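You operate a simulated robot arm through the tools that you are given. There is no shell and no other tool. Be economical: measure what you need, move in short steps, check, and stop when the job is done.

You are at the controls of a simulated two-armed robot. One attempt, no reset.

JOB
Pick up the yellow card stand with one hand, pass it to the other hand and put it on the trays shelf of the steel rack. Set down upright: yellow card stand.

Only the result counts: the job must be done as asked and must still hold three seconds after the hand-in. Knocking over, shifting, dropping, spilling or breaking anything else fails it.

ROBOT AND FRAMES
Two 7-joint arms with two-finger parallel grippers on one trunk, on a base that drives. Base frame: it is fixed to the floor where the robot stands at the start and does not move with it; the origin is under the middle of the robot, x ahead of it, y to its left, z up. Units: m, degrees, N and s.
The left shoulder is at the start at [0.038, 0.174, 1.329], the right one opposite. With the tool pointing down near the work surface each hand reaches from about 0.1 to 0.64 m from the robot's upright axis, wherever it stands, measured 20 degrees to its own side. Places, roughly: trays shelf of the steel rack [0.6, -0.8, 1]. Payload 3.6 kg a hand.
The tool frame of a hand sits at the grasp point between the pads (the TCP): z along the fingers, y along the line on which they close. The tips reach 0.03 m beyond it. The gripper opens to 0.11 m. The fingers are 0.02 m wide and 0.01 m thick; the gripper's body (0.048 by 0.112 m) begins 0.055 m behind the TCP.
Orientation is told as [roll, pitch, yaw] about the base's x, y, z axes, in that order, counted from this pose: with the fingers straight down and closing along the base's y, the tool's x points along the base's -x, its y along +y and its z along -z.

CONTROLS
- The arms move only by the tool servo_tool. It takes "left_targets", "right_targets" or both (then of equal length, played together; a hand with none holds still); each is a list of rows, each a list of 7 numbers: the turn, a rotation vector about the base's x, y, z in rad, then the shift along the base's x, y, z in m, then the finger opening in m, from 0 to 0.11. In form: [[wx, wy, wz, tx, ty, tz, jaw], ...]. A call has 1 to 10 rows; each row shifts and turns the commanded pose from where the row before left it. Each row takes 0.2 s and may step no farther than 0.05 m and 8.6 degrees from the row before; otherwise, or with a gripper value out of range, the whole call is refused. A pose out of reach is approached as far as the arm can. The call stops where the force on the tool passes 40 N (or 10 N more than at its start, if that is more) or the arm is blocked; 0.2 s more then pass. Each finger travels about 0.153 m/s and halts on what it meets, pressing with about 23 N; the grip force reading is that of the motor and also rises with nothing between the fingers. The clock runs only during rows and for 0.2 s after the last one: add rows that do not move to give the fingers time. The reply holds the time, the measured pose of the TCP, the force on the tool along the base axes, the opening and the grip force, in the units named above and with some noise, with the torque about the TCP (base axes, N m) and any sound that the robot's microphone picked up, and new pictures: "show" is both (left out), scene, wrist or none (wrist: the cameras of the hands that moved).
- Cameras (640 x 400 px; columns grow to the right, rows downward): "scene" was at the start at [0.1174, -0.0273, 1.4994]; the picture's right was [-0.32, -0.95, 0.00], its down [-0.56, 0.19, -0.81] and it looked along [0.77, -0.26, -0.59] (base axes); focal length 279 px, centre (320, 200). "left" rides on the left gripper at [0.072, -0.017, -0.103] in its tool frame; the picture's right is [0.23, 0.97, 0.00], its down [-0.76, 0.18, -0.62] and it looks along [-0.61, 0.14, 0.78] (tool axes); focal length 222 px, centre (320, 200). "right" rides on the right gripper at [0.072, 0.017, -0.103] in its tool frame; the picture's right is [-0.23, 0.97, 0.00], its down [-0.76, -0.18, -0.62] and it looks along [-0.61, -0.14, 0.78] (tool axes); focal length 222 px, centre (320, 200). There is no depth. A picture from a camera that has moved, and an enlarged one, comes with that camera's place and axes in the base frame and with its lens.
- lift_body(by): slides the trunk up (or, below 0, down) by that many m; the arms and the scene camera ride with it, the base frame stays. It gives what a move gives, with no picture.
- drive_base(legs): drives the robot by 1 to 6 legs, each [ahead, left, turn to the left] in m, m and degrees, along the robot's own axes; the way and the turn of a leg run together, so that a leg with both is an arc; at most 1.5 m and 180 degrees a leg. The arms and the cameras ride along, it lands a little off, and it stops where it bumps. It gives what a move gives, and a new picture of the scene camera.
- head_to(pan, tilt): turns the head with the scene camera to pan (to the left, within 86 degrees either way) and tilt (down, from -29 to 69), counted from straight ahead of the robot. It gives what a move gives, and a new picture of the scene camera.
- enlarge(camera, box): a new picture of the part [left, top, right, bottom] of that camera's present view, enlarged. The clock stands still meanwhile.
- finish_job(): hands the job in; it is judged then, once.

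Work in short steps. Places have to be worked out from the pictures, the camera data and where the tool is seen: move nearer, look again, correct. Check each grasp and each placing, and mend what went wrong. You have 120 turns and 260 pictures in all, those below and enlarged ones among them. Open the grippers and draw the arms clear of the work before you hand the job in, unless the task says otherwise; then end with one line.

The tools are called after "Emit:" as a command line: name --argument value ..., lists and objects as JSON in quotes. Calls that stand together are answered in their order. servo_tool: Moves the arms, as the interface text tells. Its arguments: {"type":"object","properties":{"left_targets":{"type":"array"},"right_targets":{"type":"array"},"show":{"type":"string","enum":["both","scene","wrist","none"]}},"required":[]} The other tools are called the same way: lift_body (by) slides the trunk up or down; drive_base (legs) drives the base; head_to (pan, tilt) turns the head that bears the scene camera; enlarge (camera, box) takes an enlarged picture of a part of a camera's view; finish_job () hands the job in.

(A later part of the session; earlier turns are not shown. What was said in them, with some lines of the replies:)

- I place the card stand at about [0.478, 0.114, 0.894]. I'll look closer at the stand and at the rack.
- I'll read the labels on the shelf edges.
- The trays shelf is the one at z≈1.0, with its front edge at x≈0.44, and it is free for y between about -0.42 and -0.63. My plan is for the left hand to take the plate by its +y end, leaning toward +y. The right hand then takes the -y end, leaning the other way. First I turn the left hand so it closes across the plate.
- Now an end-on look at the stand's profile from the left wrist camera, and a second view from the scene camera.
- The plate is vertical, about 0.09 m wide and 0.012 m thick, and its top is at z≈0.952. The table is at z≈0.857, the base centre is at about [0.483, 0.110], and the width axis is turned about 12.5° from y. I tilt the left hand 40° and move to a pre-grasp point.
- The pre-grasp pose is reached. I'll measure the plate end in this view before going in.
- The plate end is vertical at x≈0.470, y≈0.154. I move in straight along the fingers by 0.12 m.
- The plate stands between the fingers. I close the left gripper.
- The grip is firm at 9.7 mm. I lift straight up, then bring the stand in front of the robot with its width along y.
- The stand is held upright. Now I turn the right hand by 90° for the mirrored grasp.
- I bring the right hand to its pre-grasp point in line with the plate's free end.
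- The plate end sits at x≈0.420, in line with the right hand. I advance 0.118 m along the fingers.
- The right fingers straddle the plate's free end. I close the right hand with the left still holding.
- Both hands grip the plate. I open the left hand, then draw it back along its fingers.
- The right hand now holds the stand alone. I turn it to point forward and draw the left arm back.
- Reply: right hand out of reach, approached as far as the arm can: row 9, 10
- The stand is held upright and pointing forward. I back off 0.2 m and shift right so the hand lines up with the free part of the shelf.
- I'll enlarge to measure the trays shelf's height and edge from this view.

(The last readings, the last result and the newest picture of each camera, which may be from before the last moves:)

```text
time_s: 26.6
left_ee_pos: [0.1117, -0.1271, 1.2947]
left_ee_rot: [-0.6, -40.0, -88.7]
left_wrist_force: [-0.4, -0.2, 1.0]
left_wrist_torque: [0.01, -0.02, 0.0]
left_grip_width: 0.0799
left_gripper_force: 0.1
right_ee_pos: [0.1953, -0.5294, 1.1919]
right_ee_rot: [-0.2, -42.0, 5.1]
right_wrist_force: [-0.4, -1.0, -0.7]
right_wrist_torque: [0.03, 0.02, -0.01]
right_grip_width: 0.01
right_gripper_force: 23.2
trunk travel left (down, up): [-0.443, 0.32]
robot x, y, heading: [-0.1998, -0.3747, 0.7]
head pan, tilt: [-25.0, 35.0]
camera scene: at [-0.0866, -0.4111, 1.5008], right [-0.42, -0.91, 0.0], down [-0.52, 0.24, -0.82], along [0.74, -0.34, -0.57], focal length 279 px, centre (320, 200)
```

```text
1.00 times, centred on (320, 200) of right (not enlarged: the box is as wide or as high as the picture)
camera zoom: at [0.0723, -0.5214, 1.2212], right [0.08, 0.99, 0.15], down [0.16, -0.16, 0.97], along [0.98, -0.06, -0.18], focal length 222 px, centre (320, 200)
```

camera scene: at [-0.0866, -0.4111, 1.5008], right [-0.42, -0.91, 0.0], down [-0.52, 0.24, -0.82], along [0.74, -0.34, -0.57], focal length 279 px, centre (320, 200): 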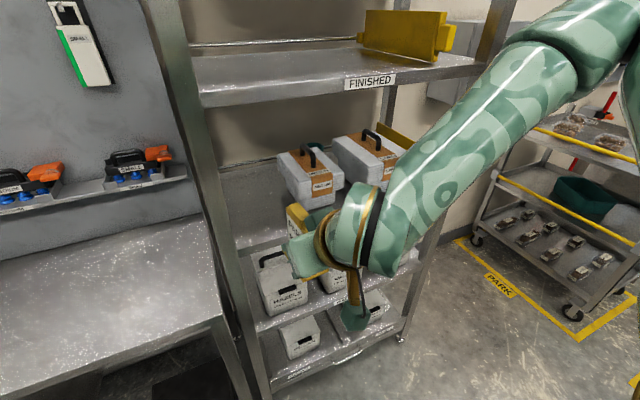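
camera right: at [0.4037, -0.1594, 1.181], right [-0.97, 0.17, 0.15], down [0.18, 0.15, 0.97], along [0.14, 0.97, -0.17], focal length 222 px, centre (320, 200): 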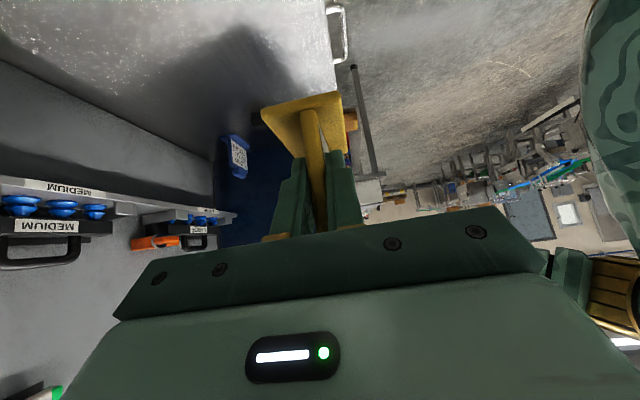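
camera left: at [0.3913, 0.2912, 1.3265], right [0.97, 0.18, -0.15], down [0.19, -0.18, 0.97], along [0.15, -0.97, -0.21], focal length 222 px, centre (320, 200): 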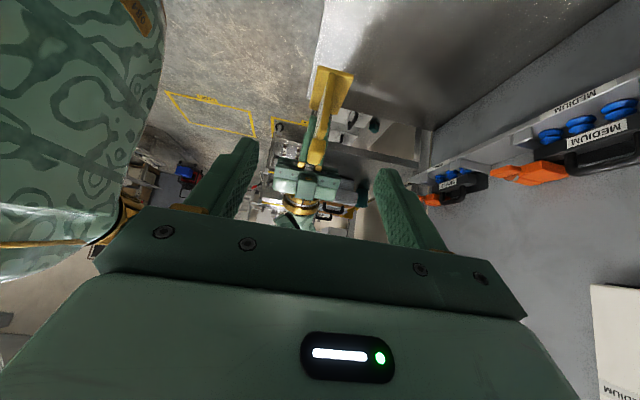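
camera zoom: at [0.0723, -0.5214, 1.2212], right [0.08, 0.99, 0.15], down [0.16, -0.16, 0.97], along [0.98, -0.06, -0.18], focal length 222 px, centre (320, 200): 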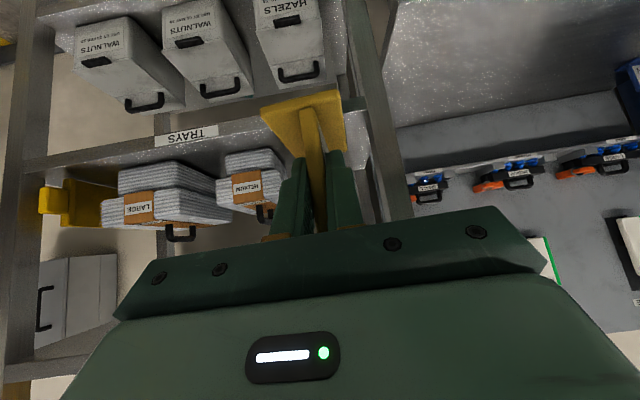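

The shelf top is at z≈1.00 with its front edge at x≈0.45. The gap runs from y≈-0.433 at the post to y≈-0.64 at the tray, and the hand at y=-0.53 lines up with it. I drive forward 0.13 m and check arm clearance.

Emit:
drive_base --legs '[[0.13, 0, 0]]'

Emit:
head_to --pan -35 --tilt 10

```text
time_s: 27.9
left_ee_pos: [0.2454, -0.1268, 1.2942]
left_ee_rot: [-0.7, -40.0, -88.8]
left_wrist_force: [0.2, 0.0, -0.2]
left_wrist_torque: [0.03, -0.01, 0.02]
left_grip_width: 0.0802
left_gripper_force: 0.1
right_ee_pos: [0.3287, -0.5286, 1.1928]
right_ee_rot: [-0.1, -41.9, 5.1]
right_wrist_force: [0.2, -0.3, -1.4]
right_wrist_torque: [-0.03, 0.05, 0.01]
right_grip_width: 0.0094
right_gripper_force: 23.2
trunk travel left (down, up): [-0.443, 0.32]
robot x, y, heading: [-0.0698, -0.3676, 0.3]
head pan, tilt: [-25.0, 35.0]
camera scene: at [0.0466, -0.4105, 1.5008], right [-0.42, -0.91, 0.0], down [-0.52, 0.24, -0.82], along [0.74, -0.34, -0.57], focal length 279 px, centre (320, 200)
```

scene: 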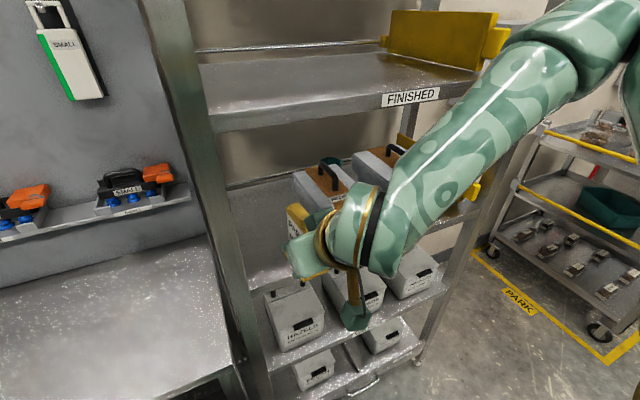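

```text
time_s: 28.8
left_ee_pos: [0.244, -0.1264, 1.2943]
left_ee_rot: [-0.6, -40.0, -88.8]
left_wrist_force: [0.4, 0.1, -0.2]
left_wrist_torque: [-0.01, 0.0, 0.02]
left_grip_width: 0.0801
left_gripper_force: 0.1
right_ee_pos: [0.3278, -0.5273, 1.1915]
right_ee_rot: [-0.2, -42.1, 5.1]
right_wrist_force: [-0.2, -0.6, -1.1]
right_wrist_torque: [0.0, 0.05, 0.02]
right_grip_width: 0.0096
right_gripper_force: 22.9
trunk travel left (down, up): [-0.443, 0.32]
robot x, y, heading: [-0.0708, -0.3756, 0.3]
head pan, tilt: [-35.0, 10.0]
camera scene: at [0.042, -0.4266, 1.5409], right [-0.57, -0.82, 0.0], down [-0.14, 0.1, -0.98], along [0.81, -0.56, -0.17], focal length 279 px, centre (320, 200)
```

scene: 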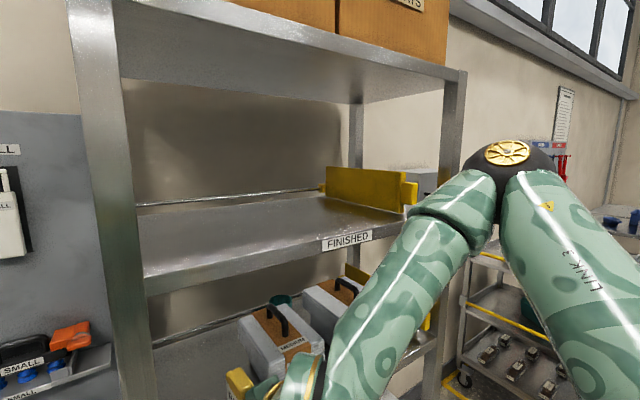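

The elbow is at about x=0.2, well clear of the rack. I extend the right hand into the gap at low height.

Emit:
servo_tool --right_targets '[[0, 0, 0, 0.027, -0.001, -0.012, 0.0], [0, 0, 0, 0.027, 0, -0.012, 0.0], [0, 0, 0, 0.027, 0, -0.012, 0.0], [0, 0, 0, 0.027, 0, -0.012, 0.0], [0, 0, 0, 0.027, 0, -0.012, 0.0], [0, 0, 0, 0.027, 0, -0.012, 0.0]]'

Emit:
head_to --pan -30 --tilt 38

```text
time_s: 30.2
left_ee_pos: [0.2447, -0.1263, 1.2931]
left_ee_rot: [-0.7, -40.0, -88.7]
left_wrist_force: [0.4, -0.7, -0.1]
left_wrist_torque: [-0.01, 0.03, 0.01]
left_grip_width: 0.0799
left_gripper_force: 0.1
right_ee_pos: [0.4872, -0.5359, 1.1258]
right_ee_rot: [0.0, -42.0, 5.1]
right_wrist_force: [0.3, -0.2, -0.7]
right_wrist_torque: [0.02, 0.04, 0.03]
right_grip_width: 0.0098
right_gripper_force: 23.0
right hand out of reach, approached as far as the arm can: row 6
trunk travel left (down, up): [-0.443, 0.32]
robot x, y, heading: [-0.0709, -0.3778, 0.5]
head pan, tilt: [-35.0, 10.0]
camera scene: at [0.0431, -0.4269, 1.5409], right [-0.57, -0.82, 0.0], down [-0.14, 0.1, -0.98], along [0.81, -0.56, -0.17], focal length 279 px, centre (320, 200)
camera right: at [0.3636, -0.5291, 1.1545], right [0.08, 0.98, 0.15], down [0.16, -0.16, 0.97], along [0.98, -0.05, -0.18], focal length 222 px, centre (320, 200)
```

scene: 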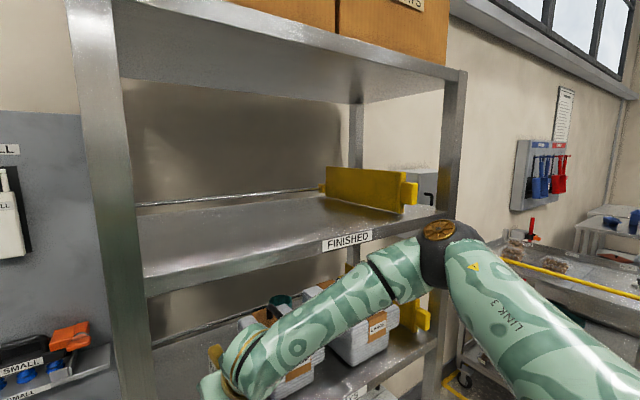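
right: 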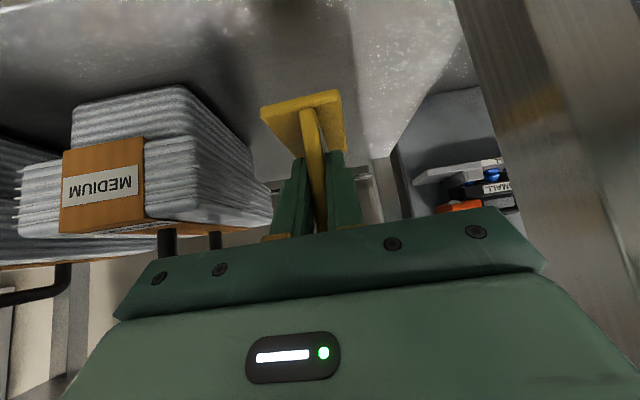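

```text
time_s: 31.1
left_ee_pos: [0.2448, -0.1275, 1.2944]
left_ee_rot: [-0.7, -40.1, -88.7]
left_wrist_force: [-0.8, -0.1, 0.6]
left_wrist_torque: [-0.03, 0.0, -0.01]
left_grip_width: 0.08
left_gripper_force: 0.1
right_ee_pos: [0.4865, -0.5362, 1.1256]
right_ee_rot: [0.0, -42.0, 5.1]
right_wrist_force: [-0.7, -0.6, -1.0]
right_wrist_torque: [-0.03, 0.02, 0.0]
right_grip_width: 0.0094
right_gripper_force: 22.8
trunk travel left (down, up): [-0.443, 0.32]
robot x, y, heading: [-0.0713, -0.375, 0.4]
head pan, tilt: [-30.0, 38.0]
camera scene: at [0.0413, -0.4165, 1.4963], right [-0.49, -0.87, 0.0], down [-0.54, 0.3, -0.79], along [0.69, -0.39, -0.62], focal length 279 px, centre (320, 200)
```

scene: 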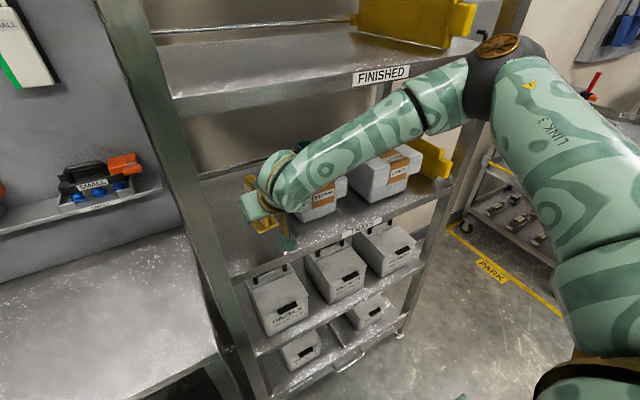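

The hand is in the gap with the stand's base about 0.065 m above the shelf. That pose is at the arm's limit, so I lower with the trunk in steps.

Emit:
lift_body --by -0.05

Emit:
enlarge --camera "right" --box '[220, 60, 420, 220]'

Emit:
enlarge --camera "scene" --box '[200, 130, 328, 260]'

```text
time_s: 32.0
left_ee_pos: [0.243, -0.126, 1.2436]
left_ee_rot: [-0.6, -40.0, -88.7]
left_wrist_force: [0.1, 0.0, 0.7]
left_wrist_torque: [0.03, 0.01, 0.0]
left_grip_width: 0.0801
left_gripper_force: 0.0
right_ee_pos: [0.4861, -0.5358, 1.0743]
right_ee_rot: [-0.1, -42.0, 5.2]
right_wrist_force: [0.3, 0.3, -1.3]
right_wrist_torque: [-0.02, 0.04, -0.04]
right_grip_width: 0.0097
right_gripper_force: 23.5
trunk travel left (down, up): [-0.393, 0.37]
robot x, y, heading: [-0.0695, -0.3722, 0.3]
head pan, tilt: [-30.0, 38.0]
```

```text
2.50 times, centred on (320, 140) of right
camera zoom: at [0.3625, -0.5289, 1.104], right [0.08, 0.99, 0.15], down [0.16, -0.16, 0.97], along [0.98, -0.06, -0.17], focal length 555 px, centre (320, 350)
```

zoom: 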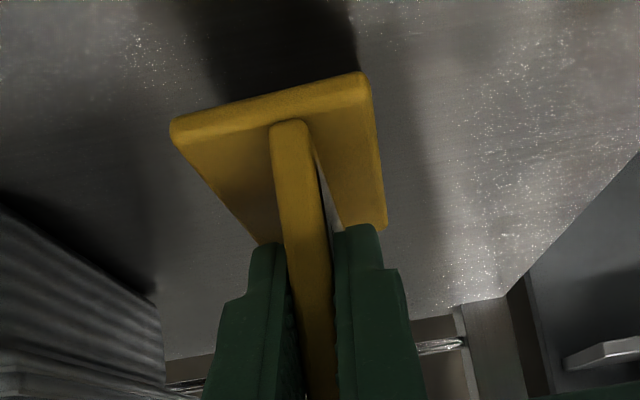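

```text
3.08 times, centred on (264, 195) of scene
camera zoom: at [0.0533, -0.4164, 1.4459], right [-0.49, -0.87, 0.0], down [-0.54, 0.3, -0.79], along [0.68, -0.39, -0.62], focal length 858 px, centre (492, 215)
```

zoom: 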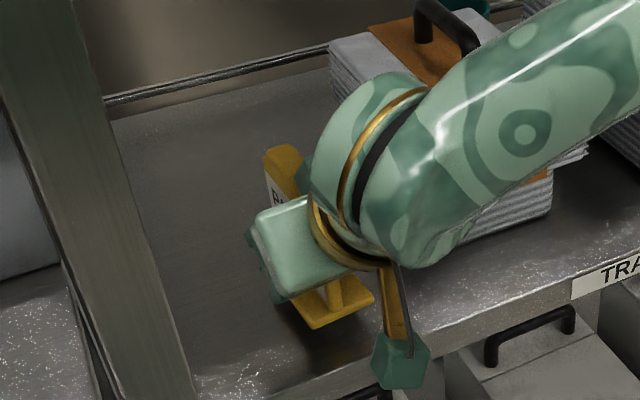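

The base is over the shelf with about 1 cm left to go. I lower in small steps and watch the force.

Emit:
lift_body --by -0.008

Emit:
lift_body --by -0.003

```text
time_s: 32.6
left_ee_pos: [0.2442, -0.1274, 1.2363]
left_ee_rot: [-0.6, -40.0, -88.7]
left_wrist_force: [0.1, -0.8, 1.0]
left_wrist_torque: [-0.01, 0.01, 0.0]
left_grip_width: 0.08
left_gripper_force: 0.1
right_ee_pos: [0.4861, -0.536, 1.067]
right_ee_rot: [-0.1, -42.0, 5.1]
right_wrist_force: [0.8, 0.6, -0.9]
right_wrist_torque: [0.0, 0.07, 0.02]
right_grip_width: 0.0096
right_gripper_force: 23.2
trunk travel left (down, up): [-0.385, 0.378]
robot x, y, heading: [-0.0689, -0.3794, 0.3]
head pan, tilt: [-30.0, 38.0]
```

```text
time_s: 33.1
left_ee_pos: [0.244, -0.126, 1.2323]
left_ee_rot: [-0.6, -40.0, -88.6]
left_wrist_force: [-0.1, -0.1, -0.3]
left_wrist_torque: [0.04, -0.01, -0.01]
left_grip_width: 0.0799
left_gripper_force: 0.1
right_ee_pos: [0.4864, -0.5373, 1.0643]
right_ee_rot: [0.0, -42.0, 5.1]
right_wrist_force: [-0.8, -0.4, -2.2]
right_wrist_torque: [0.0, 0.04, 0.01]
right_grip_width: 0.0098
right_gripper_force: 22.9
trunk travel left (down, up): [-0.382, 0.381]
robot x, y, heading: [-0.0702, -0.3749, 0.3]
head pan, tilt: [-30.0, 38.0]
```

No contact yet, so I keep lowering by 3 mm at a time.

Emit:
lift_body --by -0.003

Emit:
lift_body --by -0.003

Emit:
enlarge --camera "scene" --box '[232, 190, 312, 240]'

```text
time_s: 33.7
left_ee_pos: [0.2439, -0.1261, 1.2303]
left_ee_rot: [-0.6, -40.0, -88.7]
left_wrist_force: [1.2, -0.1, 0.5]
left_wrist_torque: [-0.01, -0.02, 0.01]
left_grip_width: 0.0799
left_gripper_force: 0.1
right_ee_pos: [0.4855, -0.5365, 1.0608]
right_ee_rot: [-0.1, -42.1, 5.0]
right_wrist_force: [0.5, -0.6, -1.6]
right_wrist_torque: [0.0, 0.04, 0.0]
right_grip_width: 0.0097
right_gripper_force: 22.4
trunk travel left (down, up): [-0.379, 0.384]
robot x, y, heading: [-0.0692, -0.3734, 0.4]
head pan, tilt: [-30.0, 38.0]
```

```text
time_s: 34.2
left_ee_pos: [0.2452, -0.1253, 1.2279]
left_ee_rot: [-0.6, -40.0, -88.7]
left_wrist_force: [-0.4, 0.3, 0.3]
left_wrist_torque: [0.02, 0.0, -0.01]
left_grip_width: 0.0802
left_gripper_force: 0.1
right_ee_pos: [0.4864, -0.5353, 1.0591]
right_ee_rot: [-0.1, -42.1, 5.1]
right_wrist_force: [0.3, -0.3, -0.5]
right_wrist_torque: [0.04, -0.02, 0.02]
right_grip_width: 0.0098
right_gripper_force: 22.7
trunk travel left (down, up): [-0.376, 0.387]
robot x, y, heading: [-0.0685, -0.3739, 0.3]
head pan, tilt: [-30.0, 38.0]
```

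```text
8.00 times, centred on (272, 215) of scene
camera zoom: at [0.0586, -0.4163, 1.4287], right [-0.49, -0.87, 0.0], down [-0.54, 0.3, -0.79], along [0.68, -0.39, -0.62], focal length 2232 px, centre (704, 80)
```

zoom: 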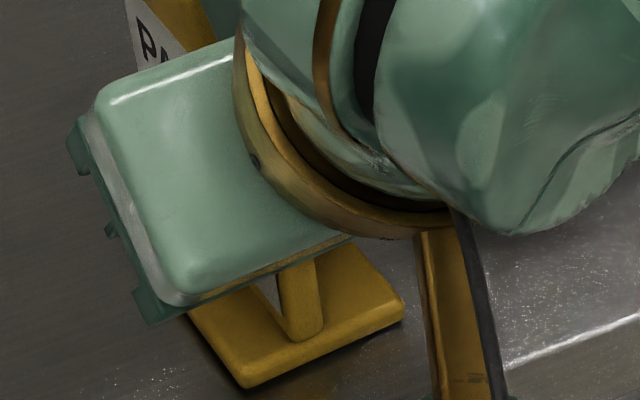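

The torque is shifting slightly, so contact is close. I go on in 2 mm steps.

Emit:
lift_body --by -0.002

Emit:
lift_body --by -0.002

```text
time_s: 34.7
left_ee_pos: [0.2441, -0.1264, 1.2249]
left_ee_rot: [-0.4, -40.0, -88.7]
left_wrist_force: [-0.1, 0.3, 0.4]
left_wrist_torque: [0.02, -0.02, 0.01]
left_grip_width: 0.08
left_gripper_force: 0.0
right_ee_pos: [0.4863, -0.5363, 1.0579]
right_ee_rot: [-0.1, -42.2, 5.2]
right_wrist_force: [0.0, -1.4, 7.9]
right_wrist_torque: [0.07, -0.68, -0.06]
right_grip_width: 0.0096
right_gripper_force: 22.9
trunk travel left (down, up): [-0.374, 0.389]
robot x, y, heading: [-0.0668, -0.3762, 0.5]
head pan, tilt: [-30.0, 38.0]
```

```text
time_s: 35.2
left_ee_pos: [0.2444, -0.1254, 1.2237]
left_ee_rot: [-0.5, -40.0, -88.8]
left_wrist_force: [-0.4, 0.3, 0.1]
left_wrist_torque: [0.0, -0.01, -0.02]
left_grip_width: 0.0803
left_gripper_force: 0.0
right_ee_pos: [0.485, -0.5361, 1.0576]
right_ee_rot: [-0.1, -42.3, 5.1]
right_wrist_force: [0.2, -3.4, 21.0]
right_wrist_torque: [0.12, -0.55, -0.05]
right_grip_width: 0.0096
right_gripper_force: 22.4
trunk travel left (down, up): [-0.372, 0.391]
robot x, y, heading: [-0.071, -0.3777, 0.5]
head pan, tilt: [-30.0, 38.0]
```

The stand rests firmly on the shelf at 21 N. I raise 1.5 mm to ease the load, then open the hand.

Emit:
lift_body --by 0.0015

Emit:
servo_tool --right_targets '[[0, 0, 0, 0, 0, 0, 0.02], [0, 0, 0, 0, 0, 0, 0.04], [0, 0, 0, 0, 0, 0, 0.06], [0, 0, 0, 0, 0, 0, 0.06]]'

```text
time_s: 35.7
left_ee_pos: [0.2434, -0.1261, 1.2244]
left_ee_rot: [-0.6, -40.0, -88.7]
left_wrist_force: [-0.6, -0.9, -0.6]
left_wrist_torque: [0.02, -0.03, 0.0]
left_grip_width: 0.0799
left_gripper_force: 0.0
right_ee_pos: [0.4847, -0.5352, 1.0564]
right_ee_rot: [-0.1, -42.1, 5.2]
right_wrist_force: [4.1, -2.7, 19.9]
right_wrist_torque: [0.06, -0.46, -0.07]
right_grip_width: 0.0095
right_gripper_force: 22.9
trunk travel left (down, up): [-0.374, 0.389]
robot x, y, heading: [-0.0688, -0.3761, 0.3]
head pan, tilt: [-30.0, 38.0]
```

```text
time_s: 36.7
left_ee_pos: [0.2444, -0.1265, 1.2238]
left_ee_rot: [-0.5, -39.9, -88.8]
left_wrist_force: [-0.3, 0.1, -0.8]
left_wrist_torque: [0.0, 0.0, 0.01]
left_grip_width: 0.0803
left_gripper_force: 0.0
right_ee_pos: [0.4848, -0.536, 1.0551]
right_ee_rot: [0.0, -41.9, 5.1]
right_wrist_force: [0.5, -0.2, -0.6]
right_wrist_torque: [0.01, 0.0, -0.03]
right_grip_width: 0.0603
right_gripper_force: 0.0
trunk travel left (down, up): [-0.374, 0.389]
robot x, y, heading: [-0.067, -0.3764, 0.4]
head pan, tilt: [-30.0, 38.0]
camera scene: at [0.0593, -0.4163, 1.4261], right [-0.49, -0.87, 0.0], down [-0.54, 0.3, -0.79], along [0.68, -0.39, -0.62], focal length 279 px, centre (320, 200)
camera right: at [0.3627, -0.5289, 1.0842], right [0.08, 0.99, 0.15], down [0.16, -0.16, 0.97], along [0.98, -0.06, -0.18], focal length 222 px, centre (320, 200)
```

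scene: 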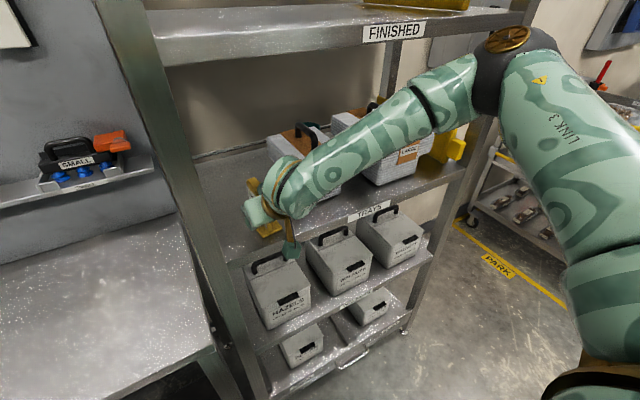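
right: 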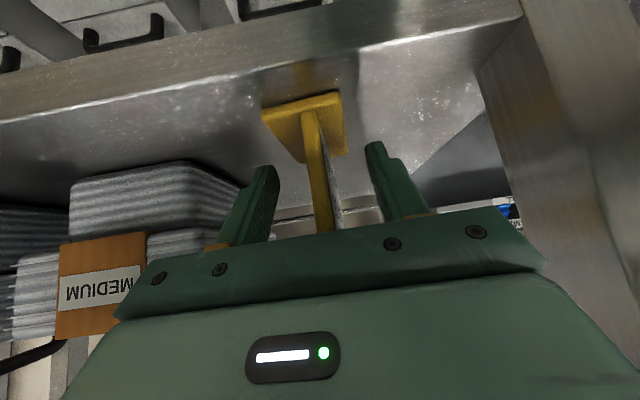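

The hand is open and the stand stands freely. I back the robot straight out, so the fingers slide off along the plate.

Emit:
drive_base --legs '[[-0.3, 0, 0]]'

Emit:
enlarge --camera "right" --box '[200, 50, 440, 200]'

Emit:
enlarge --camera "scene" --box '[200, 80, 400, 280]'

```text
time_s: 38.8
left_ee_pos: [-0.057, -0.1282, 1.2249]
left_ee_rot: [-0.6, -39.9, -88.8]
left_wrist_force: [-0.5, -0.5, 0.1]
left_wrist_torque: [0.0, -0.01, 0.03]
left_grip_width: 0.0798
left_gripper_force: 0.1
right_ee_pos: [0.1838, -0.5383, 1.057]
right_ee_rot: [0.0, -42.1, 4.9]
right_wrist_force: [-0.4, -0.2, -0.5]
right_wrist_torque: [0.02, 0.0, 0.01]
right_grip_width: 0.0601
right_gripper_force: 0.0
trunk travel left (down, up): [-0.374, 0.389]
robot x, y, heading: [-0.3717, -0.3731, 0.5]
head pan, tilt: [-30.0, 38.0]
camera scene: at [-0.2424, -0.4182, 1.4262], right [-0.5, -0.87, 0.0], down [-0.53, 0.31, -0.79], along [0.68, -0.39, -0.62], focal length 279 px, centre (320, 200)
```

scene: 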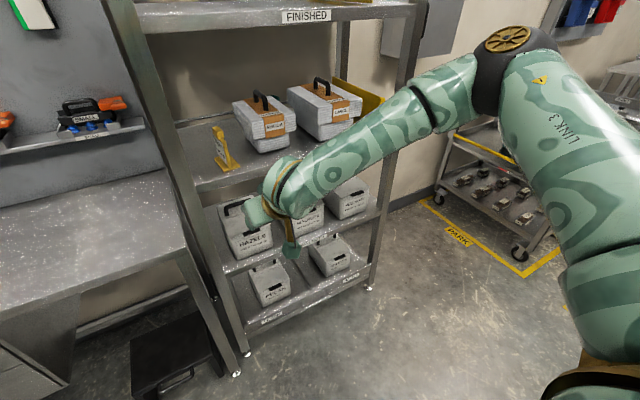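

```text
2.67 times, centred on (320, 125) of right
camera zoom: at [0.0612, -0.5312, 1.0845], right [0.08, 0.98, 0.15], down [0.16, -0.16, 0.97], along [0.98, -0.06, -0.17], focal length 592 px, centre (320, 400)
```

zoom: 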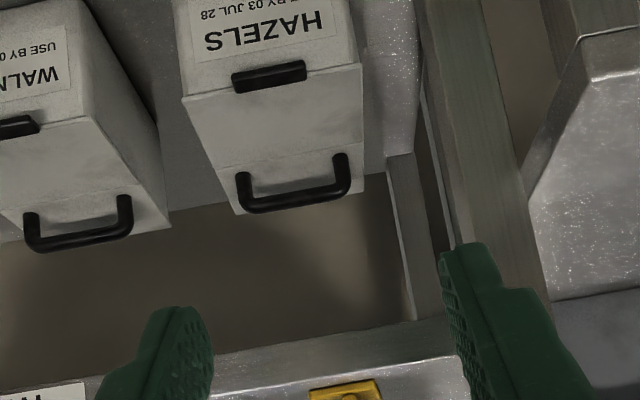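

```text
2.00 times, centred on (300, 180) of scene
camera zoom: at [-0.2424, -0.4182, 1.4262], right [-0.5, -0.87, 0.0], down [-0.53, 0.31, -0.79], along [0.68, -0.39, -0.62], focal length 558 px, centre (360, 240)
```

zoom: 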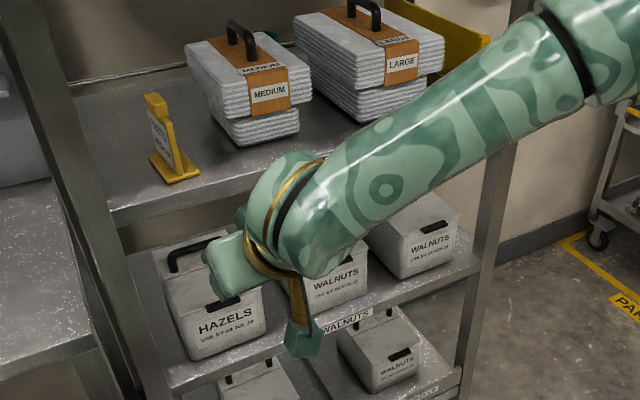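

The stand is upright on the trays shelf, nothing else has moved, and both hands are open and clear. I hand the job in.

Emit:
finish_job

```text
The job is handed in.
```

The yellow card stand was picked up with the left hand, passed to the right, and is standing upright on the trays shelf of the steel rack; the job is handed in.
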